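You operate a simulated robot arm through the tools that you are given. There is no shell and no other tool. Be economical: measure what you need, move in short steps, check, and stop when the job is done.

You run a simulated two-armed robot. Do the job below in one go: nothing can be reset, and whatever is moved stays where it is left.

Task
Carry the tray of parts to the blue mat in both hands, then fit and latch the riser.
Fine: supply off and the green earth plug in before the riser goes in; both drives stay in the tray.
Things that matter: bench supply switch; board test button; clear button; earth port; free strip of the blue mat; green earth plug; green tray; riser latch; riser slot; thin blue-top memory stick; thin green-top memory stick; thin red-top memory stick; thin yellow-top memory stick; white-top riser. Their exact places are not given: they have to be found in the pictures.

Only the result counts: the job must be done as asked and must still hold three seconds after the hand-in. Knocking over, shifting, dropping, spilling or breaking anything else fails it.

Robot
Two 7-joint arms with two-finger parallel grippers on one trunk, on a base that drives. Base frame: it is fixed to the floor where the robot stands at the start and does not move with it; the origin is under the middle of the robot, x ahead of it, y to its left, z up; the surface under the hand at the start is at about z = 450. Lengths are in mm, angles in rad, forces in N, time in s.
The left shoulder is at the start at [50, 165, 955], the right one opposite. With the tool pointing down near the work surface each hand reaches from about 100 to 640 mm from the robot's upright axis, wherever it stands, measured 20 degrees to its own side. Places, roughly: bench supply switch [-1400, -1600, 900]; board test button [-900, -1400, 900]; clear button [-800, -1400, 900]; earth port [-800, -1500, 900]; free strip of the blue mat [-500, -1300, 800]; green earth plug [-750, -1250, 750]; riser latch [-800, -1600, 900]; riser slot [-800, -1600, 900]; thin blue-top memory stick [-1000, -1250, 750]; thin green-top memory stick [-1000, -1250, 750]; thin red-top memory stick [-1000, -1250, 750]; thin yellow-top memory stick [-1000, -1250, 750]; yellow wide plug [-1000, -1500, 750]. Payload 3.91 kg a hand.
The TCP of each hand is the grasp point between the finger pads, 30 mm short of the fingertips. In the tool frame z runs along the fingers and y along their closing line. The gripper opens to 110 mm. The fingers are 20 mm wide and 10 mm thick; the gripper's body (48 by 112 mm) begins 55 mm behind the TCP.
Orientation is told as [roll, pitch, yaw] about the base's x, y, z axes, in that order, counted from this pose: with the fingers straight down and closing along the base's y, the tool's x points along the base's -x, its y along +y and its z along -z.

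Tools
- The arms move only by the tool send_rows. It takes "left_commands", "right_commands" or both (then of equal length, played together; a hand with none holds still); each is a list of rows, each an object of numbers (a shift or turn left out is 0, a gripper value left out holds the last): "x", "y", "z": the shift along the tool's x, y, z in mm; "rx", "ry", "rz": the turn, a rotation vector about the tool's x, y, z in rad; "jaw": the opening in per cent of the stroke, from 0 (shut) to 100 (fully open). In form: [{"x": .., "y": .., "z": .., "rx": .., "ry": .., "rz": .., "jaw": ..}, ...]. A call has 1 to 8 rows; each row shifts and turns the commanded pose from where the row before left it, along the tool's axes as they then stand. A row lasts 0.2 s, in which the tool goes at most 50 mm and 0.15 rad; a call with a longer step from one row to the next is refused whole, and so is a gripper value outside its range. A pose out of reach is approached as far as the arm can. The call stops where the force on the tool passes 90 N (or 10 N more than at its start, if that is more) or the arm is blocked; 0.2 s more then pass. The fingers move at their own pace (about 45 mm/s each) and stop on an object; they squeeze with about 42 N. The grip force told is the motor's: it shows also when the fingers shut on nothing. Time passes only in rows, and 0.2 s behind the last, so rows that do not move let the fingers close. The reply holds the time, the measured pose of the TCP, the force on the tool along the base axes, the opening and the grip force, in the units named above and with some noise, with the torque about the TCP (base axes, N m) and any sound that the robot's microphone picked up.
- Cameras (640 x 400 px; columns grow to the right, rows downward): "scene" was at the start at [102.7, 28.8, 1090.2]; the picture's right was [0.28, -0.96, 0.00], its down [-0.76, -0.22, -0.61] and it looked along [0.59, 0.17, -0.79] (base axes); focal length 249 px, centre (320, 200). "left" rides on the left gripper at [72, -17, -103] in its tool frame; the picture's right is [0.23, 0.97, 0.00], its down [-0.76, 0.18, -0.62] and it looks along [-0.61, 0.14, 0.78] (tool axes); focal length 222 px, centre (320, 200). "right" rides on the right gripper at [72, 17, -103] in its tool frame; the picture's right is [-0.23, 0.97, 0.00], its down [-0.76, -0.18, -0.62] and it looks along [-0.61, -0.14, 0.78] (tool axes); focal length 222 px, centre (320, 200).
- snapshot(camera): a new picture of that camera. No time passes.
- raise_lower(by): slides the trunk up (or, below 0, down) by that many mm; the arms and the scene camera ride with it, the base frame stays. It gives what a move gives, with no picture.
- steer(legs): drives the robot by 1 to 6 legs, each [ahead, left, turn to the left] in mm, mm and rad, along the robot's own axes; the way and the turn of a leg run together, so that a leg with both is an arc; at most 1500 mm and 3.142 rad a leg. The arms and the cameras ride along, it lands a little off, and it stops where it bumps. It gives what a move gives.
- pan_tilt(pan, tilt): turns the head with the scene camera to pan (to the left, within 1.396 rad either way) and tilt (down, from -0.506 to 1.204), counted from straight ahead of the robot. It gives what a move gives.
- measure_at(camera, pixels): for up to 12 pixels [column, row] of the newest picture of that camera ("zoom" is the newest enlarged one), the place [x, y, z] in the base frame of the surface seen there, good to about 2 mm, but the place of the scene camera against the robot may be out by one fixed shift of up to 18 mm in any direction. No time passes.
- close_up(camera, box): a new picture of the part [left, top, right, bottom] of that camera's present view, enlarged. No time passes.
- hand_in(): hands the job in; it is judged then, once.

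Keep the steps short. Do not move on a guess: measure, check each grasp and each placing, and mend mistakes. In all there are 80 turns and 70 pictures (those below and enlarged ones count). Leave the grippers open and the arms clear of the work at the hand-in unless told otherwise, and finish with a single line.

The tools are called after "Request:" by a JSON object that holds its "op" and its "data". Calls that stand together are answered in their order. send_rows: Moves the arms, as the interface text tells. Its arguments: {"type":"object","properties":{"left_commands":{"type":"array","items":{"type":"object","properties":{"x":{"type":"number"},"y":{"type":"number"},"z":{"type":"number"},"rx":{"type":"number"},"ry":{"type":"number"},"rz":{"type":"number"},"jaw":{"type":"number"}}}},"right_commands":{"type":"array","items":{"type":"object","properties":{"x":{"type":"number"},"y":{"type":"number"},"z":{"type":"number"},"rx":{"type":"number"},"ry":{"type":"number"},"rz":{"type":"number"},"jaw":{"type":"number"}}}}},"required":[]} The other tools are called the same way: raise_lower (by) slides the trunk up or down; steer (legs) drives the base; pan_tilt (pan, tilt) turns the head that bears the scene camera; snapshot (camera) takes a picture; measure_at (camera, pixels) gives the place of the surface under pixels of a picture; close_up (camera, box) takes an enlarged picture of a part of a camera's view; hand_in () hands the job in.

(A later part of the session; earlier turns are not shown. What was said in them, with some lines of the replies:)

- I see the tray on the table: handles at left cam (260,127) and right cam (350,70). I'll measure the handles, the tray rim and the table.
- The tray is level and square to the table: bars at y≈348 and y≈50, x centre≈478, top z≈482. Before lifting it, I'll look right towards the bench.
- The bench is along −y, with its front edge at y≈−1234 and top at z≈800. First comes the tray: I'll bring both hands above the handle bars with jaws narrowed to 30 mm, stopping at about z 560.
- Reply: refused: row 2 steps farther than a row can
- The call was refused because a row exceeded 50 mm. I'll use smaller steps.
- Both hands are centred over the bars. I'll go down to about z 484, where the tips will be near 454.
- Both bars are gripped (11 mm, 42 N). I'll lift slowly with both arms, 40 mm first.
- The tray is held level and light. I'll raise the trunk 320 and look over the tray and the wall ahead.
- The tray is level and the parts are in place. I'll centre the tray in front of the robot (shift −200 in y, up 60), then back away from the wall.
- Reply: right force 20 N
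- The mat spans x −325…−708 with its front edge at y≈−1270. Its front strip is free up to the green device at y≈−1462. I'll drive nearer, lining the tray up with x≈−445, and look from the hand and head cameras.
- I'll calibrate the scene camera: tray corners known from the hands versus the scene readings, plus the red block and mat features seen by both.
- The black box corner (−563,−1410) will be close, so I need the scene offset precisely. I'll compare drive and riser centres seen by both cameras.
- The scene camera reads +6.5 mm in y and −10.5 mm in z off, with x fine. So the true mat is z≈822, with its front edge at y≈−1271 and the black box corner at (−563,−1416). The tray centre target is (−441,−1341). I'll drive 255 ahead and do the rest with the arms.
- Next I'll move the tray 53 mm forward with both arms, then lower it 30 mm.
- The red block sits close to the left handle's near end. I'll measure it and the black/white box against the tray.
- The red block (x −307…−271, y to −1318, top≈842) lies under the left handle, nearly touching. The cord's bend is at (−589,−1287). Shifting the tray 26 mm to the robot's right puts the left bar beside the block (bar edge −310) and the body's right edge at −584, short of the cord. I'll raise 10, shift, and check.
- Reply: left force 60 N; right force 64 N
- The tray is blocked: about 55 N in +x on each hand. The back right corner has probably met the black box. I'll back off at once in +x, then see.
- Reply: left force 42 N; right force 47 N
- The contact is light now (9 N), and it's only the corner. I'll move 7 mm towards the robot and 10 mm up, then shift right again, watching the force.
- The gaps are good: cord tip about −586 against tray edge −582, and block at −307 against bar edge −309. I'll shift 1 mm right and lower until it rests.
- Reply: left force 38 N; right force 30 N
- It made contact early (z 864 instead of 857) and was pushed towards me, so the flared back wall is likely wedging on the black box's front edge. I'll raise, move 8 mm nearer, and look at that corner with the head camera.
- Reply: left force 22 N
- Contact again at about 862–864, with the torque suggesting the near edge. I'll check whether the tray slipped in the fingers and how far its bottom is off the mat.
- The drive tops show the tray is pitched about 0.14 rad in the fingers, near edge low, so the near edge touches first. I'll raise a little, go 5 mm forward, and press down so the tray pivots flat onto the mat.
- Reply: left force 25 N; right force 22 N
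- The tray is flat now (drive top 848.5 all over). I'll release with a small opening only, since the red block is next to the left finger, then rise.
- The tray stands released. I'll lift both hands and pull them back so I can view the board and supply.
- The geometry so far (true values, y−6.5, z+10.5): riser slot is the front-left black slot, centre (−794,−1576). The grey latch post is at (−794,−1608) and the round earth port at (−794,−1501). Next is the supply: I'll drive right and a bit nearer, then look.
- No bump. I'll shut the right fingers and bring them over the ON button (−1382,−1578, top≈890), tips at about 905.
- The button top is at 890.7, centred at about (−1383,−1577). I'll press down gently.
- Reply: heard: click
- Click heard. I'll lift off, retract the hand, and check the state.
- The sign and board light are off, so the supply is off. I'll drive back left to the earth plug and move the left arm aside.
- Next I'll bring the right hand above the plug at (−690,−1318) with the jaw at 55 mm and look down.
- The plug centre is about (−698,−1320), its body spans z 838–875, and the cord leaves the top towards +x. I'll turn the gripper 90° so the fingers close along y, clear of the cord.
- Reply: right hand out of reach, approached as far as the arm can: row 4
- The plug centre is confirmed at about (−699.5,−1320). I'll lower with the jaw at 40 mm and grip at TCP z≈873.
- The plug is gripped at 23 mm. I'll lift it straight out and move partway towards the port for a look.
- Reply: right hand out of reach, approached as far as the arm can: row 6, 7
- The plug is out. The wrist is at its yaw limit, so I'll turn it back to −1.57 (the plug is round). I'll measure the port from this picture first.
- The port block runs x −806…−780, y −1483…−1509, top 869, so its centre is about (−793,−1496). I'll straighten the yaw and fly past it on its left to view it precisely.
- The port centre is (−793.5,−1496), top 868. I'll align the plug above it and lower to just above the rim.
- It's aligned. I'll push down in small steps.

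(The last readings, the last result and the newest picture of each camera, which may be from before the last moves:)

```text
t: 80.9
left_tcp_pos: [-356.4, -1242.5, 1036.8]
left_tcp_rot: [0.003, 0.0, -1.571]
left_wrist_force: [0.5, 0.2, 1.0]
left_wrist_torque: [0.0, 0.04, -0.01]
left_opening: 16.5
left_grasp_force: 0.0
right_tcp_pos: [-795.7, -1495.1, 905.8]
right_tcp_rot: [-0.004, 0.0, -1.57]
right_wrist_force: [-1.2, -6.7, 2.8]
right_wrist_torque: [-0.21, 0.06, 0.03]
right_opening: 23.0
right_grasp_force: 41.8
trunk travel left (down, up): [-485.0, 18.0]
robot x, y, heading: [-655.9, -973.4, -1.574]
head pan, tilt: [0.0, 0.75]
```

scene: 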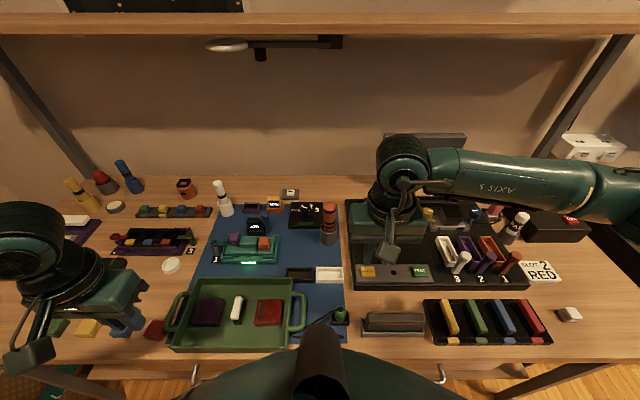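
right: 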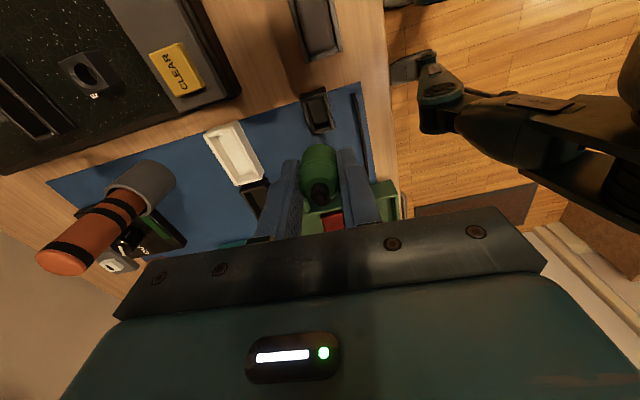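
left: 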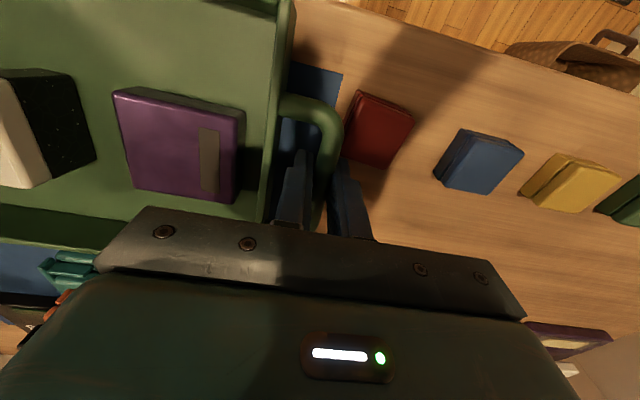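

It's sliding in (2.8 N). I'll continue until it seats.

Request:
{"op": "send_rows", "data": {"right_commands": [{"z": 2}, {"z": 2}, {"z": 2}, {"z": 2}, {}]}}

```text
t: 82.1
left_tcp_pos: [-355.4, -1239.5, 1037.5]
left_tcp_rot: [0.002, -0.004, -1.571]
left_wrist_force: [0.2, -0.5, 0.5]
left_wrist_torque: [-0.01, 0.0, 0.0]
left_opening: 16.7
left_grasp_force: 0.1
right_tcp_pos: [-794.1, -1494.5, 903.3]
right_tcp_rot: [-0.001, -0.006, -1.57]
right_wrist_force: [-6.3, -0.8, 34.5]
right_wrist_torque: [0.17, 0.25, -0.01]
right_opening: 23.4
right_grasp_force: 41.4
trunk travel left (down, up): [-485.0, 18.0]
robot x, y, heading: [-653.8, -974.4, -1.571]
head pan, tilt: [0.0, 0.75]
```

It's seated firmly (34 N at z 903). I'll release, rise and check.

Request:
{"op": "send_rows", "data": {"right_commands": [{"z": -3}, {"jaw": 45}, {}, {"z": -20}, {"z": -40}, {"z": -40}, {}]}}

Request:
{"op": "close_up", "data": {"camera": "right", "box": [160, 40, 480, 240]}}

```text
t: 83.7
left_tcp_pos: [-355.9, -1241.8, 1036.1]
left_tcp_rot: [0.006, 0.0, -1.571]
left_wrist_force: [0.5, -0.2, -0.5]
left_wrist_torque: [0.0, 0.04, -0.01]
left_opening: 16.6
left_grasp_force: 0.0
right_tcp_pos: [-793.7, -1495.5, 1001.1]
right_tcp_rot: [-0.003, 0.001, -1.571]
right_wrist_force: [-0.3, -0.6, -0.1]
right_wrist_torque: [0.01, 0.0, 0.0]
right_opening: 49.4
right_grasp_force: 0.0
trunk travel left (down, up): [-485.0, 18.0]
robot x, y, heading: [-654.6, -973.3, -1.57]
head pan, tilt: [0.0, 0.75]
```

```text
2.00 times, centred on (320, 140) of right
```

zoom: 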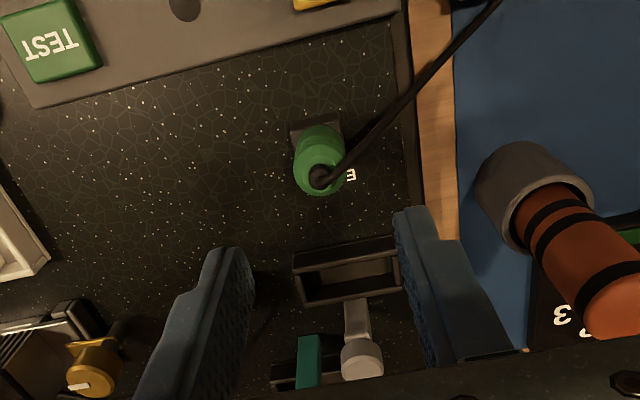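

The earth plug is in. From this same view I'll measure the riser slot and latch.

Request:
{"op": "measure_at", "data": {"camera": "zoom", "pixels": [[295, 257], [392, 238], [400, 285], [306, 304], [305, 262], [388, 247], [392, 280], [312, 295], [350, 275], [362, 355], [352, 318], [357, 305]]}}

```text
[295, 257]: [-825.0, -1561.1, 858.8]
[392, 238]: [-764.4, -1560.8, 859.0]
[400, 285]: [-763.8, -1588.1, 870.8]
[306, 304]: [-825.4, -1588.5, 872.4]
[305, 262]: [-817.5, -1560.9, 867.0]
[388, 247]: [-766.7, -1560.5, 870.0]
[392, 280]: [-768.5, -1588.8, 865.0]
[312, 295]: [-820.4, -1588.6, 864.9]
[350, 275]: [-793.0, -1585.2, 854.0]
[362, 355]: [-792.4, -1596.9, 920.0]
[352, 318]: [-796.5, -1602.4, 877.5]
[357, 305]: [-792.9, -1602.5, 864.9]
```

Slot centre is (−794.5,−1575.5), rim z 871, inner ≈55×20 mm, with the long side along x. The latch post stands behind it at y≈−1605. Now the riser: I'll raise and retract the right hand, drive left 200, and hover over the tray.

Request:
{"op": "send_rows", "data": {"right_commands": [{"z": -40}, {"x": 42}, {"x": 42}, {"x": 42}, {"x": 40}, {"y": 42}, {"y": 42}, {"y": 42}]}}

Request:
{"op": "steer", "data": {"legs": [[0, 202, 0]]}}

Request:
{"op": "send_rows", "data": {"right_commands": [{"z": 40}, {"z": 40}, {}]}}

Request:
{"op": "snapshot", "data": {"camera": "right"}}

```text
t: 85.5
left_tcp_pos: [-353.9, -1241.1, 1035.5]
left_tcp_rot: [0.003, 0.001, -1.572]
left_wrist_force: [-0.2, 0.0, -0.6]
left_wrist_torque: [-0.02, 0.02, 0.02]
left_opening: 16.5
left_grasp_force: 0.0
right_tcp_pos: [-668.3, -1328.4, 1042.2]
right_tcp_rot: [-0.005, 0.003, -1.569]
right_wrist_force: [-0.8, -1.0, -0.2]
right_wrist_torque: [0.0, 0.02, 0.0]
right_opening: 49.7
right_grasp_force: 0.1
trunk travel left (down, up): [-485.0, 18.0]
robot x, y, heading: [-652.0, -974.9, -1.567]
head pan, tilt: [0.0, 0.75]
```

```text
t: 87.9
left_tcp_pos: [-157.2, -1242.1, 1035.9]
left_tcp_rot: [0.002, 0.001, -1.575]
left_wrist_force: [-0.8, -0.6, 0.2]
left_wrist_torque: [0.02, 0.0, 0.01]
left_opening: 16.5
left_grasp_force: 0.0
right_tcp_pos: [-470.3, -1330.0, 1041.9]
right_tcp_rot: [-0.003, 0.001, -1.572]
right_wrist_force: [0.1, 0.0, 1.1]
right_wrist_torque: [0.02, 0.02, 0.04]
right_opening: 49.5
right_grasp_force: 0.0
trunk travel left (down, up): [-485.0, 18.0]
robot x, y, heading: [-456.9, -977.9, -1.576]
head pan, tilt: [0.0, 0.75]
```

```text
t: 88.7
left_tcp_pos: [-156.4, -1242.7, 1036.1]
left_tcp_rot: [0.003, 0.001, -1.574]
left_wrist_force: [0.3, 0.6, 0.3]
left_wrist_torque: [-0.02, -0.02, 0.0]
left_opening: 16.5
left_grasp_force: 0.0
right_tcp_pos: [-470.2, -1327.5, 960.8]
right_tcp_rot: [-0.005, 0.002, -1.572]
right_wrist_force: [-0.1, -0.9, -0.4]
right_wrist_torque: [0.0, 0.01, -0.01]
right_opening: 49.4
right_grasp_force: 0.1
trunk travel left (down, up): [-485.0, 18.0]
robot x, y, heading: [-455.6, -976.1, -1.578]
head pan, tilt: [0.0, 0.75]
```

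```text
12 pictures are left
```

right: 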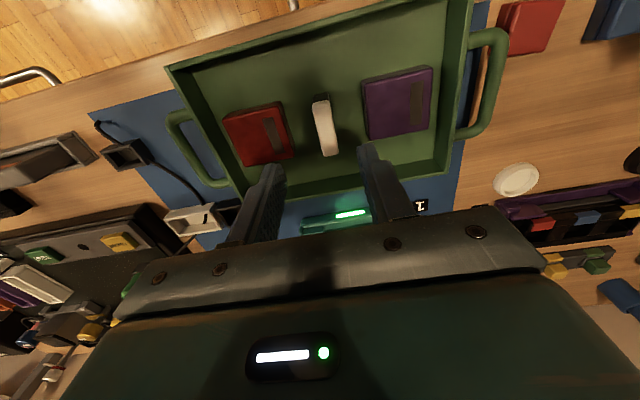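

Request:
{"op": "measure_at", "data": {"camera": "right", "pixels": [[315, 104], [328, 100], [323, 154], [336, 152], [325, 128], [320, 96], [312, 112], [315, 130], [300, 120], [350, 110]]}}

```text
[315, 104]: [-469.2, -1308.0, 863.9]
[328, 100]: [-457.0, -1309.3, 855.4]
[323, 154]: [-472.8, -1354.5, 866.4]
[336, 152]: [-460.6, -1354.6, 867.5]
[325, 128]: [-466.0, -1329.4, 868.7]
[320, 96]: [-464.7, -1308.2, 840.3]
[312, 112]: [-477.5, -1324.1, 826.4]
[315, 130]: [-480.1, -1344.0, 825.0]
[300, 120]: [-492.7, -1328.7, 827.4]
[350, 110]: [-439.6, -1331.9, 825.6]
```

The riser top is at z 867.5, centre (−465.7,−1331.3), turned about 0.077 rad, 15 mm thick and 48 long. I'll align and grip its upper part, with tips at 846 so they stay above the slot rim later.

Request:
{"op": "send_rows", "data": {"right_commands": [{"x": -3.8, "y": 4.5, "jaw": 32}, {"rz": 0.077}, {"z": 40}, {"z": 30}, {"z": 14.5}, {"jaw": 0}, {}, {}]}}

Request:
{"op": "close_up", "data": {"camera": "right", "box": [200, 60, 440, 210]}}

```text
t: 90.5
left_tcp_pos: [-156.1, -1243.3, 1034.8]
left_tcp_rot: [0.003, -0.001, -1.574]
left_wrist_force: [0.0, -0.1, 0.2]
left_wrist_torque: [-0.01, 0.04, 0.01]
left_opening: 16.6
left_grasp_force: 0.1
right_tcp_pos: [-466.8, -1334.7, 878.9]
right_tcp_rot: [-0.003, 0.001, -1.648]
right_wrist_force: [0.5, 0.5, -0.1]
right_wrist_torque: [0.0, -0.02, -0.02]
right_opening: 14.4
right_grasp_force: 41.6
trunk travel left (down, up): [-485.0, 18.0]
robot x, y, heading: [-452.4, -978.4, -1.574]
head pan, tilt: [0.0, 0.75]
```

```text
2.67 times, centred on (320, 135) of right
```

zoom: 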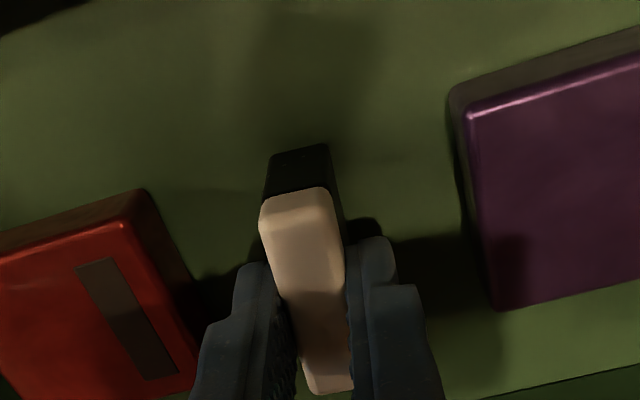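

Request:
{"op": "measure_at", "data": {"camera": "zoom", "pixels": [[268, 210], [325, 200], [312, 388], [348, 380], [305, 290], [300, 172]]}}

Request:
{"op": "send_rows", "data": {"right_commands": [{"z": -5}, {"z": -15}, {"z": -30}, {"z": -40}, {"z": -40}, {"z": -40}, {}]}}

```text
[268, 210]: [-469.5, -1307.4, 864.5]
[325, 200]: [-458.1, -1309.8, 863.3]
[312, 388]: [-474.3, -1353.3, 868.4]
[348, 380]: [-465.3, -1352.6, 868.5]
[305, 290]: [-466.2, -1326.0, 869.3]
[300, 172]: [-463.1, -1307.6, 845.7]
```

```text
t: 92.1
left_tcp_pos: [-156.0, -1243.3, 1035.7]
left_tcp_rot: [0.003, 0.0, -1.573]
left_wrist_force: [-0.3, 0.3, -0.8]
left_wrist_torque: [-0.03, 0.02, 0.0]
left_opening: 16.4
left_grasp_force: 0.0
right_tcp_pos: [-467.4, -1333.2, 1049.9]
right_tcp_rot: [-0.004, 0.001, -1.65]
right_wrist_force: [0.3, 0.1, -0.4]
right_wrist_torque: [-0.03, 0.01, 0.02]
right_opening: 14.4
right_grasp_force: 42.3
trunk travel left (down, up): [-485.0, 18.0]
robot x, y, heading: [-453.1, -976.4, -1.574]
head pan, tilt: [0.0, 0.75]
```

The riser is lifted. I'll turn it towards yaw −π, away from the wrist limit met earlier.

Request:
{"op": "send_rows", "data": {"right_commands": [{"rz": 0.149}, {"rz": 0.149}, {"rz": 0.149}, {"rz": 0.149}, {"rz": 0.149}, {"rz": 0.149}, {"rz": 0.149}, {"rz": 0.149}]}}

Request:
{"op": "send_rows", "data": {"right_commands": [{"rz": 0.149}, {"rz": 0.149}, {}]}}

Request:
{"op": "steer", "data": {"legs": [[0, -290, 0], [20, 0, 0]]}}

```text
t: 93.9
left_tcp_pos: [-157.8, -1243.9, 1035.7]
left_tcp_rot: [0.004, 0.0, -1.575]
left_wrist_force: [-0.7, -0.5, 1.1]
left_wrist_torque: [0.01, 0.0, -0.03]
left_opening: 16.3
left_grasp_force: 0.0
right_tcp_pos: [-465.9, -1333.4, 1048.4]
right_tcp_rot: [-0.003, -0.001, -2.845]
right_wrist_force: [-0.8, 0.1, 0.3]
right_wrist_torque: [-0.03, 0.02, 0.06]
right_opening: 14.6
right_grasp_force: 41.8
trunk travel left (down, up): [-485.0, 18.0]
robot x, y, heading: [-450.5, -977.0, -1.575]
head pan, tilt: [0.0, 0.75]
```

```text
t: 94.7
left_tcp_pos: [-158.1, -1242.5, 1035.5]
left_tcp_rot: [0.005, 0.001, -1.573]
left_wrist_force: [-0.3, 0.4, -0.2]
left_wrist_torque: [-0.01, 0.04, -0.01]
left_opening: 16.2
left_grasp_force: 0.0
right_tcp_pos: [-466.5, -1332.5, 1048.0]
right_tcp_rot: [-0.001, -0.002, -3.143]
right_wrist_force: [0.0, 0.2, 0.9]
right_wrist_torque: [-0.01, 0.01, -0.02]
right_opening: 14.4
right_grasp_force: 42.2
trunk travel left (down, up): [-485.0, 18.0]
robot x, y, heading: [-452.4, -976.7, -1.576]
head pan, tilt: [0.0, 0.75]
```

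```text
t: 98.2
left_tcp_pos: [-449.3, -1263.6, 1034.9]
left_tcp_rot: [0.003, 0.0, -1.578]
left_wrist_force: [-0.6, -0.4, -0.2]
left_wrist_torque: [0.0, 0.0, -0.01]
left_opening: 16.7
left_grasp_force: 0.0
right_tcp_pos: [-758.4, -1351.1, 1048.3]
right_tcp_rot: [-0.002, -0.004, 3.14]
right_wrist_force: [-0.7, 0.3, -0.5]
right_wrist_torque: [0.06, 0.0, -0.03]
right_opening: 14.6
right_grasp_force: 42.2
trunk travel left (down, up): [-485.0, 18.0]
robot x, y, heading: [-745.8, -996.4, -1.575]
head pan, tilt: [0.0, 0.75]
```

The yaw is fully turned (−π). I'll fly over the slot: TCP target (−797.5,−1575.5), because the riser centre sits 3 mm ahead in x. Then lower to a bottom height of about 893.

Request:
{"op": "send_rows", "data": {"right_commands": [{"x": -7.8, "y": 44.8}, {"x": -7.8, "y": 44.8}, {"x": -7.8, "y": 44.8}, {"x": -7.8, "y": 44.8}, {"x": -7.9, "y": 45.2}, {"z": 40}, {"z": 40}, {"z": 22}]}}

Request:
{"op": "close_up", "data": {"camera": "right", "box": [200, 60, 440, 210]}}

```text
t: 100.0
left_tcp_pos: [-449.2, -1262.2, 1035.2]
left_tcp_rot: [0.004, 0.0, -1.576]
left_wrist_force: [0.2, -0.5, -1.1]
left_wrist_torque: [-0.01, -0.01, 0.0]
left_opening: 16.5
left_grasp_force: 0.0
right_tcp_pos: [-798.0, -1574.9, 942.6]
right_tcp_rot: [-0.002, -0.005, 3.14]
right_wrist_force: [0.1, 0.9, -0.7]
right_wrist_torque: [0.02, -0.02, 0.0]
right_opening: 14.5
right_grasp_force: 41.8
trunk travel left (down, up): [-485.0, 18.0]
robot x, y, heading: [-744.0, -999.6, -1.578]
head pan, tilt: [0.0, 0.75]
```

```text
2.67 times, centred on (320, 135) of right
```

zoom: 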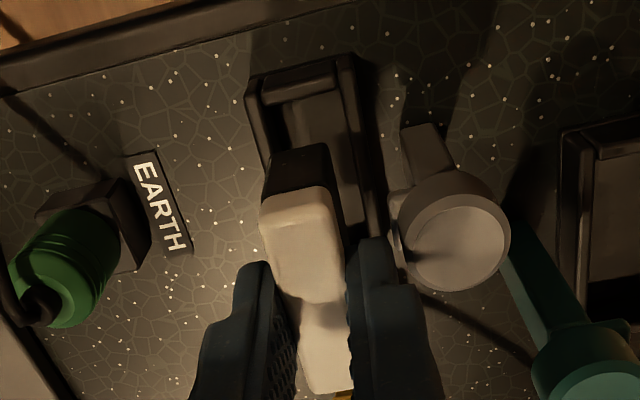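

Request:
{"op": "measure_at", "data": {"camera": "zoom", "pixels": [[252, 95], [345, 65], [262, 140], [252, 120], [365, 160], [345, 120], [372, 210], [264, 100], [335, 80], [390, 200], [455, 245], [397, 230]]}}

```text
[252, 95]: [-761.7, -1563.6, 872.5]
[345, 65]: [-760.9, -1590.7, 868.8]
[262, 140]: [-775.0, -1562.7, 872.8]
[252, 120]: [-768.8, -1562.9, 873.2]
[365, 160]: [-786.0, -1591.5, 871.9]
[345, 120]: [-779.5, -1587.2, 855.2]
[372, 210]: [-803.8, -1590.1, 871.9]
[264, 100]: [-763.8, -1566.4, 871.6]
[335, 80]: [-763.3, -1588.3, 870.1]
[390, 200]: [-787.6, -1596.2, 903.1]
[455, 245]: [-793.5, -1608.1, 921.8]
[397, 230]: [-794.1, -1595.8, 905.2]
```

The slot's mid-line is y≈−1577, with inner clearance about 3 mm each side. The latch hook is at y −1596, z≈904, so I'll stay slightly near-side. Lowering into the slot.

Request:
{"op": "send_rows", "data": {"right_commands": [{"x": 0.8, "y": 0.9, "z": 10}, {"z": 6}, {"z": 4}, {"z": 4}, {"z": 4}, {"z": 3}, {"z": 2}, {}]}}

```text
t: 101.8
left_tcp_pos: [-449.3, -1257.5, 1038.7]
left_tcp_rot: [0.004, -0.008, -1.577]
left_wrist_force: [-0.6, 0.3, 0.1]
left_wrist_torque: [0.01, 0.02, -0.01]
left_opening: 16.5
left_grasp_force: 0.1
right_tcp_pos: [-796.1, -1576.0, 923.2]
right_tcp_rot: [0.015, -0.002, 3.139]
right_wrist_force: [-8.3, 11.6, 52.7]
right_wrist_torque: [-1.17, -0.09, -0.15]
right_opening: 14.8
right_grasp_force: 42.4
trunk travel left (down, up): [-485.0, 18.0]
robot x, y, heading: [-744.3, -992.2, -1.581]
head pan, tilt: [0.0, 0.75]
```

It stopped at z 923 with 52 N, and the torque points to the far (latch) side. I'll look while it's in this state.

Request:
{"op": "close_up", "data": {"camera": "right", "box": [220, 80, 420, 205]}}

```text
3.20 times, centred on (320, 142) of right
```

zoom: 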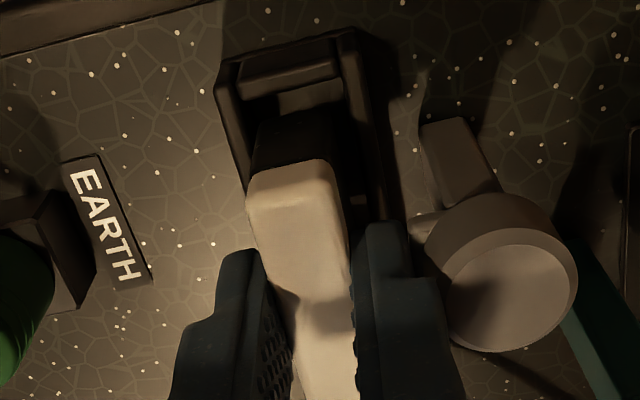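

Request:
{"op": "measure_at", "data": {"camera": "zoom", "pixels": [[255, 150], [330, 150], [255, 190], [340, 190], [385, 235], [400, 260], [430, 290], [420, 228], [435, 260], [240, 110], [355, 100], [310, 100]]}}

```text
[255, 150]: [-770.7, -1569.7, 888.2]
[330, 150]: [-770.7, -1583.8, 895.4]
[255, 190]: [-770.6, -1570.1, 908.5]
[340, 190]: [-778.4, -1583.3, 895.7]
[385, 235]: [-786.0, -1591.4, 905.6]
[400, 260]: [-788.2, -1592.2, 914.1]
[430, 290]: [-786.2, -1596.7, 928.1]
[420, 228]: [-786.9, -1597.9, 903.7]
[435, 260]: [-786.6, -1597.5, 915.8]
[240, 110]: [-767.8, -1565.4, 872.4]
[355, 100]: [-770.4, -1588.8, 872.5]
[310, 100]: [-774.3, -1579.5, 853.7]
```

The riser is well inside the slot outline, with its bottom right at the rim. The far finger's shoulder rests on the latch head. I'll back up, shift 2.5 mm to the near side within the slot clearance, and try again.

Request:
{"op": "send_rows", "data": {"right_commands": [{"z": -10}, {"z": -9}, {"y": -2.5}, {"z": 5}, {"z": 4}, {"z": 3}, {}]}}

```text
t: 103.5
left_tcp_pos: [-449.8, -1261.0, 1036.4]
left_tcp_rot: [0.005, -0.005, -1.578]
left_wrist_force: [-0.2, -0.3, -0.5]
left_wrist_torque: [0.02, -0.02, 0.0]
left_opening: 16.4
left_grasp_force: 0.0
right_tcp_pos: [-796.0, -1572.3, 923.2]
right_tcp_rot: [0.007, 0.001, 3.139]
right_wrist_force: [-2.4, 1.0, 28.8]
right_wrist_torque: [0.28, -0.08, 0.03]
right_opening: 14.7
right_grasp_force: 42.2
trunk travel left (down, up): [-485.0, 18.0]
robot x, y, heading: [-745.0, -995.6, -1.577]
head pan, tilt: [0.0, 0.75]
```

Now the near rim is touched (torque +0.28). I'll try the middle, 2 mm further out.

Request:
{"op": "send_rows", "data": {"right_commands": [{"z": -10}, {"y": 2.0}, {"z": 5}, {"z": 4}, {"z": 3}, {"z": 2}, {}]}}

```text
t: 105.0
left_tcp_pos: [-449.8, -1258.4, 1038.2]
left_tcp_rot: [0.003, -0.005, -1.578]
left_wrist_force: [0.2, 0.6, 0.6]
left_wrist_torque: [0.01, -0.01, 0.01]
left_opening: 16.6
left_grasp_force: 0.1
right_tcp_pos: [-797.5, -1576.4, 923.6]
right_tcp_rot: [0.011, -0.002, 3.138]
right_wrist_force: [-1.3, 0.5, 39.3]
right_wrist_torque: [-0.88, -0.08, 0.0]
right_opening: 14.4
right_grasp_force: 41.9
trunk travel left (down, up): [-485.0, 18.0]
robot x, y, heading: [-743.9, -995.4, -1.576]
head pan, tilt: [0.0, 0.75]
```

Confirmed: the finger shoulder rides on the latch head (contact at dy≈−22). The riser's bottom is level with the rim and centred with about 3 mm of play. I'll back up to just free, open slightly so it slides down into the slot, rise, and look.

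Request:
{"op": "send_rows", "data": {"right_commands": [{"z": -6}, {"y": 1.0, "z": -6}, {}, {"jaw": 19}, {}, {}, {"z": -20}, {"z": -45}]}}

Request:
{"op": "close_up", "data": {"camera": "right", "box": [200, 40, 440, 190]}}

```text
t: 106.8
left_tcp_pos: [-449.1, -1260.4, 1036.4]
left_tcp_rot: [0.004, 0.0, -1.577]
left_wrist_force: [-1.0, 0.5, -0.3]
left_wrist_torque: [0.04, 0.04, -0.02]
left_opening: 16.7
left_grasp_force: 0.0
right_tcp_pos: [-797.2, -1576.9, 992.2]
right_tcp_rot: [-0.001, -0.002, 3.142]
right_wrist_force: [1.1, -0.9, 0.1]
right_wrist_torque: [0.01, 0.0, 0.02]
right_opening: 20.8
right_grasp_force: 0.1
trunk travel left (down, up): [-485.0, 18.0]
robot x, y, heading: [-746.3, -991.9, -1.581]
head pan, tilt: [0.0, 0.75]
```

```text
2.67 times, centred on (320, 115) of right
5 turns are left
```

zoom: 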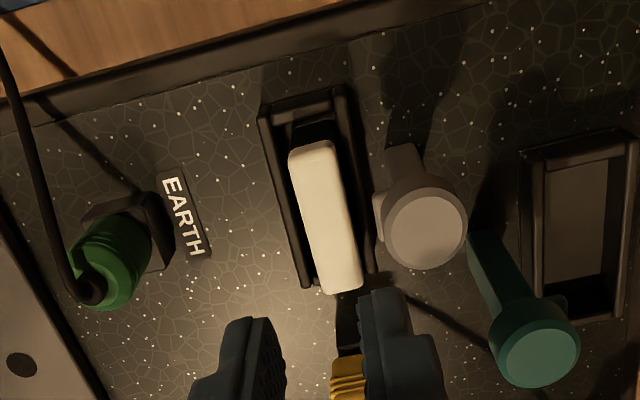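

The riser stands upright in the slot. Next: press it down with closed fingers, then straddle the latch head and push it gently towards the slot, then look.

Request:
{"op": "send_rows", "data": {"right_commands": [{"x": 3, "jaw": 0}, {"z": 30}, {"z": 28}, {"z": 5}, {"z": 4}, {"z": 3}, {"z": 2}, {}]}}

Request:
{"op": "send_rows", "data": {"right_commands": [{"z": -40}, {"z": -28, "jaw": 48}, {}, {"y": 25.5}, {"z": 25}, {"z": 25}, {}]}}

Request:
{"op": "send_rows", "data": {"right_commands": [{"y": -4}, {"y": -4}, {"y": -4}, {"y": -4}, {"y": -4}, {"y": -4}, {}]}}

Request:
{"op": "close_up", "data": {"camera": "right", "box": [200, 40, 440, 190]}}

```text
t: 108.7
left_tcp_pos: [-448.9, -1260.6, 1037.8]
left_tcp_rot: [0.002, -0.004, -1.578]
left_wrist_force: [0.1, 0.3, 0.0]
left_wrist_torque: [-0.02, -0.01, 0.03]
left_opening: 16.5
left_grasp_force: 0.1
right_tcp_pos: [-794.0, -1574.9, 926.1]
right_tcp_rot: [0.008, -0.001, 3.139]
right_wrist_force: [-2.2, -0.1, 29.1]
right_wrist_torque: [0.0, 0.1, 0.0]
right_opening: 0.0
right_grasp_force: 37.4
trunk travel left (down, up): [-485.0, 18.0]
robot x, y, heading: [-743.2, -994.9, -1.583]
head pan, tilt: [0.0, 0.75]
```

```text
t: 110.2
left_tcp_pos: [-449.5, -1261.3, 1035.8]
left_tcp_rot: [0.004, 0.001, -1.579]
left_wrist_force: [-0.1, -0.8, 0.1]
left_wrist_torque: [0.05, -0.03, 0.03]
left_opening: 16.4
left_grasp_force: 0.0
right_tcp_pos: [-796.6, -1600.1, 938.3]
right_tcp_rot: [-0.002, -0.002, 3.143]
right_wrist_force: [0.5, 0.0, 0.3]
right_wrist_torque: [-0.01, -0.01, -0.01]
right_opening: 52.7
right_grasp_force: 0.0
trunk travel left (down, up): [-485.0, 18.0]
robot x, y, heading: [-743.9, -996.4, -1.58]
head pan, tilt: [0.0, 0.75]
```

```text
t: 111.8
left_tcp_pos: [-449.4, -1264.3, 1035.1]
left_tcp_rot: [0.004, 0.001, -1.578]
left_wrist_force: [-0.1, -0.2, -1.1]
left_wrist_torque: [0.01, 0.02, 0.01]
left_opening: 16.4
left_grasp_force: 0.1
right_tcp_pos: [-794.3, -1580.2, 938.4]
right_tcp_rot: [-0.002, -0.002, 3.138]
right_wrist_force: [-0.6, -20.4, -5.6]
right_wrist_torque: [-0.44, -0.04, -0.04]
right_opening: 62.9
right_grasp_force: 10.3
trunk travel left (down, up): [-485.0, 18.0]
robot x, y, heading: [-748.0, -991.0, -1.576]
head pan, tilt: [0.0, 0.75]
```

```text
2.67 times, centred on (320, 115) of right
4 turns are left
```

zoom: 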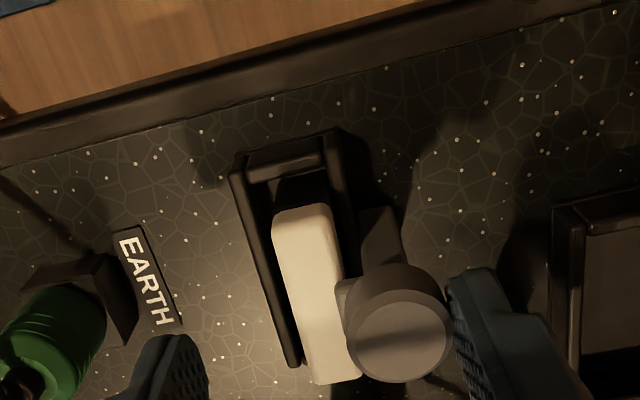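

The head moved about 7 mm, but the open finger gave way (20 N). I'll go back, clamp the latch head between the fingers, and swing it rigidly towards the riser.

Request:
{"op": "send_rows", "data": {"right_commands": [{"y": 10}, {"y": 14}, {"y": 3}, {"jaw": 0}, {}, {}, {}]}}

Request:
{"op": "send_rows", "data": {"right_commands": [{"y": -3}, {"y": -3}, {"y": -3}, {"y": -3}, {"y": -3}, {"y": -3}, {"y": -3}, {}]}}

Request:
{"op": "close_up", "data": {"camera": "right", "box": [200, 40, 440, 190]}}

```text
t: 113.5
left_tcp_pos: [-449.8, -1262.1, 1036.2]
left_tcp_rot: [0.006, -0.002, -1.578]
left_wrist_force: [0.2, 0.2, -0.2]
left_wrist_torque: [-0.03, -0.01, 0.04]
left_opening: 16.3
left_grasp_force: 0.0
right_tcp_pos: [-794.8, -1604.9, 937.0]
right_tcp_rot: [-0.002, -0.002, 3.142]
right_wrist_force: [-0.1, 1.0, -2.7]
right_wrist_torque: [-0.32, -0.25, 0.01]
right_opening: 24.6
right_grasp_force: 45.3
trunk travel left (down, up): [-485.0, 18.0]
robot x, y, heading: [-744.1, -992.7, -1.578]
head pan, tilt: [0.0, 0.75]
```

```text
t: 115.2
left_tcp_pos: [-448.2, -1269.3, 1033.7]
left_tcp_rot: [0.002, 0.008, -1.578]
left_wrist_force: [0.0, 0.1, -0.4]
left_wrist_torque: [0.0, -0.03, 0.0]
left_opening: 16.6
left_grasp_force: 0.1
right_tcp_pos: [-795.0, -1597.8, 937.8]
right_tcp_rot: [0.025, 0.001, 3.135]
right_wrist_force: [10.0, -74.3, -8.5]
right_wrist_torque: [-1.03, 0.23, 0.13]
right_opening: 24.9
right_grasp_force: 45.2
trunk travel left (down, up): [-485.0, 18.0]
robot x, y, heading: [-743.2, -991.7, -1.581]
head pan, tilt: [0.0, 0.75]
```

```text
2.67 times, centred on (320, 115) of right
3 turns are left
```

zoom: 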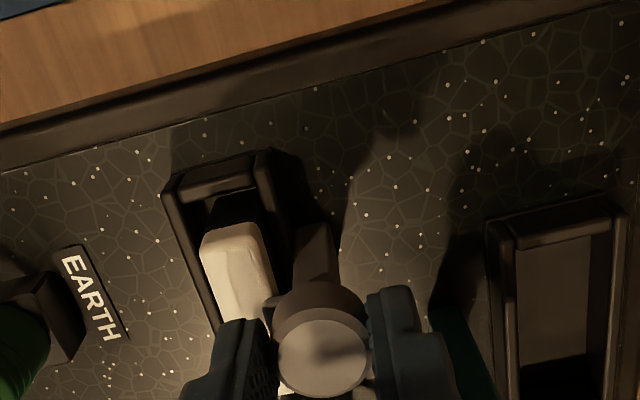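

The head stops after about 7 mm at 74 N, so the hook is probably meeting the riser side. The riser likely isn't fully seated, since the press was only 29 N with no click. I'll release the latch, press the riser harder (about 75 N), then clamp and swing the latch again.

Request:
{"op": "send_rows", "data": {"right_commands": [{"y": 10}, {"y": 8}, {"jaw": 48}, {}, {}, {"z": -40}, {"z": -20}, {}]}}

Request:
{"op": "send_rows", "data": {"right_commands": [{"y": -26.5, "jaw": 0}, {}, {"z": 40}, {"z": 24}, {"z": 8}, {"z": 6}, {"z": 6}, {"z": 3}]}}

Request:
{"op": "send_rows", "data": {"right_commands": [{}, {"z": -40}, {"z": -30, "jaw": 48}, {}, {"y": 28}, {}, {"z": 23}, {"z": 20}]}}

Request:
{"op": "send_rows", "data": {"right_commands": [{"jaw": 0}, {}, {}, {}, {"y": -3}, {"y": -3}, {"y": -3}, {"y": -3}]}}

Request:
{"op": "send_rows", "data": {"right_commands": [{"y": -3}, {"y": -3}, {"y": -3}, {}]}}

Request:
{"op": "close_up", "data": {"camera": "right", "box": [200, 40, 440, 190]}}

```text
t: 117.0
left_tcp_pos: [-448.3, -1262.5, 1036.1]
left_tcp_rot: [0.002, -0.001, -1.578]
left_wrist_force: [0.1, 0.6, -0.2]
left_wrist_torque: [0.01, -0.05, -0.01]
left_opening: 16.5
left_grasp_force: 0.0
right_tcp_pos: [-794.6, -1601.0, 998.2]
right_tcp_rot: [-0.002, -0.003, 3.14]
right_wrist_force: [0.2, -0.4, 0.0]
right_wrist_torque: [0.01, 0.01, 0.02]
right_opening: 52.6
right_grasp_force: 0.1
trunk travel left (down, up): [-485.0, 18.0]
robot x, y, heading: [-745.8, -994.0, -1.578]
head pan, tilt: [0.0, 0.75]
```

```text
t: 118.8
left_tcp_pos: [-449.1, -1256.5, 1039.7]
left_tcp_rot: [0.003, -0.009, -1.578]
left_wrist_force: [-0.4, 0.3, -0.4]
left_wrist_torque: [-0.01, 0.01, 0.02]
left_opening: 16.2
left_grasp_force: 0.0
right_tcp_pos: [-793.3, -1573.1, 924.9]
right_tcp_rot: [0.018, 0.0, 3.141]
right_wrist_force: [-7.8, 16.1, 65.2]
right_wrist_torque: [0.39, 0.27, 0.1]
right_opening: 0.0
right_grasp_force: 37.7
trunk travel left (down, up): [-485.0, 18.0]
robot x, y, heading: [-746.8, -993.8, -1.579]
head pan, tilt: [0.0, 0.75]
```

```text
t: 120.7
left_tcp_pos: [-448.6, -1262.2, 1035.5]
left_tcp_rot: [0.002, 0.0, -1.578]
left_wrist_force: [-0.8, -0.2, -0.3]
left_wrist_torque: [-0.03, -0.01, -0.03]
left_opening: 16.7
left_grasp_force: 0.1
right_tcp_pos: [-793.6, -1602.5, 936.2]
right_tcp_rot: [-0.003, -0.003, 3.143]
right_wrist_force: [0.5, -0.1, -0.2]
right_wrist_torque: [0.04, 0.02, 0.02]
right_opening: 52.7
right_grasp_force: 0.1
trunk travel left (down, up): [-485.0, 18.0]
robot x, y, heading: [-744.3, -993.2, -1.577]
head pan, tilt: [0.0, 0.75]
```

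```text
t: 122.5
left_tcp_pos: [-448.6, -1267.4, 1035.7]
left_tcp_rot: [0.002, 0.004, -1.578]
left_wrist_force: [0.2, -0.3, -0.2]
left_wrist_torque: [0.0, 0.02, 0.01]
left_opening: 16.4
left_grasp_force: 0.0
right_tcp_pos: [-794.6, -1598.6, 937.8]
right_tcp_rot: [0.009, -0.003, 3.138]
right_wrist_force: [6.8, -39.2, -4.2]
right_wrist_torque: [-0.21, 0.66, 0.19]
right_opening: 24.4
right_grasp_force: 45.7
trunk travel left (down, up): [-485.0, 18.0]
robot x, y, heading: [-746.6, -997.1, -1.583]
head pan, tilt: [0.0, 0.75]
```

```text
t: 123.5
left_tcp_pos: [-447.5, -1267.9, 1033.0]
left_tcp_rot: [0.001, 0.01, -1.576]
left_wrist_force: [0.1, -0.3, 0.0]
left_wrist_torque: [0.0, 0.03, 0.0]
left_opening: 16.4
left_grasp_force: 0.1
right_tcp_pos: [-794.6, -1598.8, 938.0]
right_tcp_rot: [0.027, 0.002, 3.136]
right_wrist_force: [12.0, -78.6, -8.2]
right_wrist_torque: [-1.05, 0.21, 0.17]
right_opening: 25.3
right_grasp_force: 45.0
trunk travel left (down, up): [-485.0, 18.0]
robot x, y, heading: [-743.1, -994.8, -1.583]
head pan, tilt: [0.0, 0.75]
```

```text
2.67 times, centred on (320, 115) of right
2 turns are left
```

zoom: 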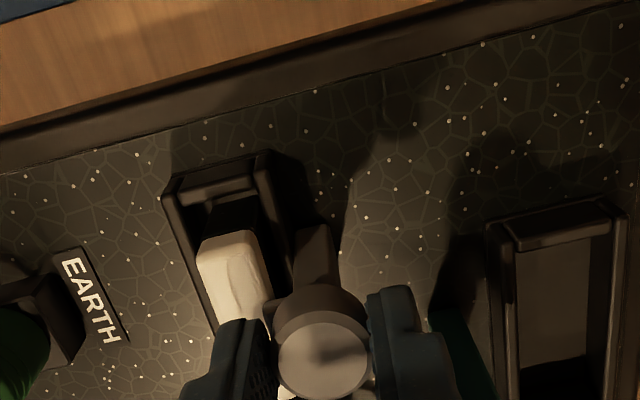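

It's the same hard stop at 79 N, with the lever moving freely before it. Earlier I dragged it back open while still clamped. This time I'll open the jaws while it's held at the stop, rise, and compare from the same viewpoint as before.

Request:
{"op": "send_rows", "data": {"right_commands": [{"jaw": 48}, {}, {}, {"z": -20}, {"z": -34}, {"x": -3, "y": -6.5}, {}]}}

Request:
{"op": "close_up", "data": {"camera": "right", "box": [200, 40, 440, 190]}}

Request:
{"op": "measure_at", "data": {"camera": "zoom", "pixels": [[425, 225], [400, 220], [385, 220], [375, 215], [450, 230], [320, 180], [340, 250], [330, 210], [350, 220], [360, 220], [405, 160], [390, 200]]}}

```text
t: 125.0
left_tcp_pos: [-448.7, -1263.9, 1035.7]
left_tcp_rot: [0.002, 0.0, -1.577]
left_wrist_force: [-0.9, -0.1, 1.0]
left_wrist_torque: [0.01, 0.01, 0.03]
left_opening: 16.4
left_grasp_force: 0.1
right_tcp_pos: [-797.8, -1576.0, 991.4]
right_tcp_rot: [-0.003, -0.004, 3.141]
right_wrist_force: [-0.2, 0.3, 0.5]
right_wrist_torque: [0.01, -0.02, 0.03]
right_opening: 52.7
right_grasp_force: 0.0
trunk travel left (down, up): [-485.0, 18.0]
robot x, y, heading: [-742.9, -995.5, -1.579]
head pan, tilt: [0.0, 0.75]
```

```text
2.67 times, centred on (320, 115) of right
```

zoom: 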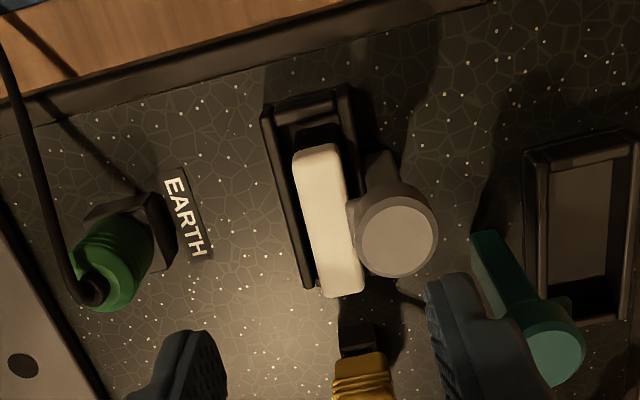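

```text
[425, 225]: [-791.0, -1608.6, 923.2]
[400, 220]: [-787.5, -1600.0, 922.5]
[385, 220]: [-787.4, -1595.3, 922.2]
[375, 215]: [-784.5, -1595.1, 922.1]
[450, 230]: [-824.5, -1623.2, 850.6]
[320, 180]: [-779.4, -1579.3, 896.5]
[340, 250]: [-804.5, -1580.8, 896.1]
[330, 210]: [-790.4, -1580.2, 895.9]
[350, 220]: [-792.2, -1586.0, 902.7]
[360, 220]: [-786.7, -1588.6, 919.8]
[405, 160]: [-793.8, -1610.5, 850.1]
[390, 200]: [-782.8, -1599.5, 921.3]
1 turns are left
```

The lever now stays over at the slot: the hook tip (y −1586, z 903) sits above the seated riser (top 896). I'll retract the right hand clear, open both grippers and hand in.

Request:
{"op": "send_rows", "data": {"right_commands": [{"z": -40}, {"z": -20}, {"y": -40}, {"y": -45}, {"y": -45}, {"y": -45}, {"y": -45}, {}]}}

Request:
{"op": "send_rows", "data": {"left_commands": [{"x": 30, "jaw": 100}, {"x": 30}, {}, {}], "right_commands": [{"jaw": 100}, {}, {}, {}]}}

Request:
{"op": "hand_in", "data": {}}

```text
t: 126.8
left_tcp_pos: [-449.1, -1261.5, 1036.1]
left_tcp_rot: [0.002, 0.001, -1.578]
left_wrist_force: [-0.2, 0.1, 0.5]
left_wrist_torque: [0.02, -0.02, 0.0]
left_opening: 16.6
left_grasp_force: 0.0
right_tcp_pos: [-796.8, -1355.3, 1050.9]
right_tcp_rot: [-0.001, -0.003, 3.141]
right_wrist_force: [1.4, -0.2, -0.2]
right_wrist_torque: [0.0, 0.0, 0.03]
right_opening: 52.8
right_grasp_force: 0.0
trunk travel left (down, up): [-485.0, 18.0]
robot x, y, heading: [-740.0, -993.7, -1.585]
head pan, tilt: [0.0, 0.75]
```

```text
t: 127.8
left_tcp_pos: [-428.8, -1251.0, 1025.4]
left_tcp_rot: [0.003, 0.001, -1.578]
left_wrist_force: [0.3, 0.7, -0.7]
left_wrist_torque: [-0.03, 0.03, -0.02]
left_opening: 105.4
left_grasp_force: 0.1
left hand out of reach, approached as far as the arm can: row 1, 2
right_tcp_pos: [-796.1, -1355.7, 1051.4]
right_tcp_rot: [-0.003, -0.003, 3.14]
right_wrist_force: [-0.6, 0.2, 0.0]
right_wrist_torque: [0.05, -0.02, -0.01]
right_opening: 109.8
right_grasp_force: 0.0
trunk travel left (down, up): [-485.0, 18.0]
robot x, y, heading: [-743.6, -998.3, -1.579]
head pan, tilt: [0.0, 0.75]
```

```text
The job is handed in.
```

Handed in: the supply is off, the earth plug went in before the riser, the riser is seated with the latch hook over it (no click heard), and the tray with both drives is on the blue mat, though its front rim overhangs the mat edge by up to about 15 mm and it bumped the black box on the mat, which did not appear to move, on the way in.
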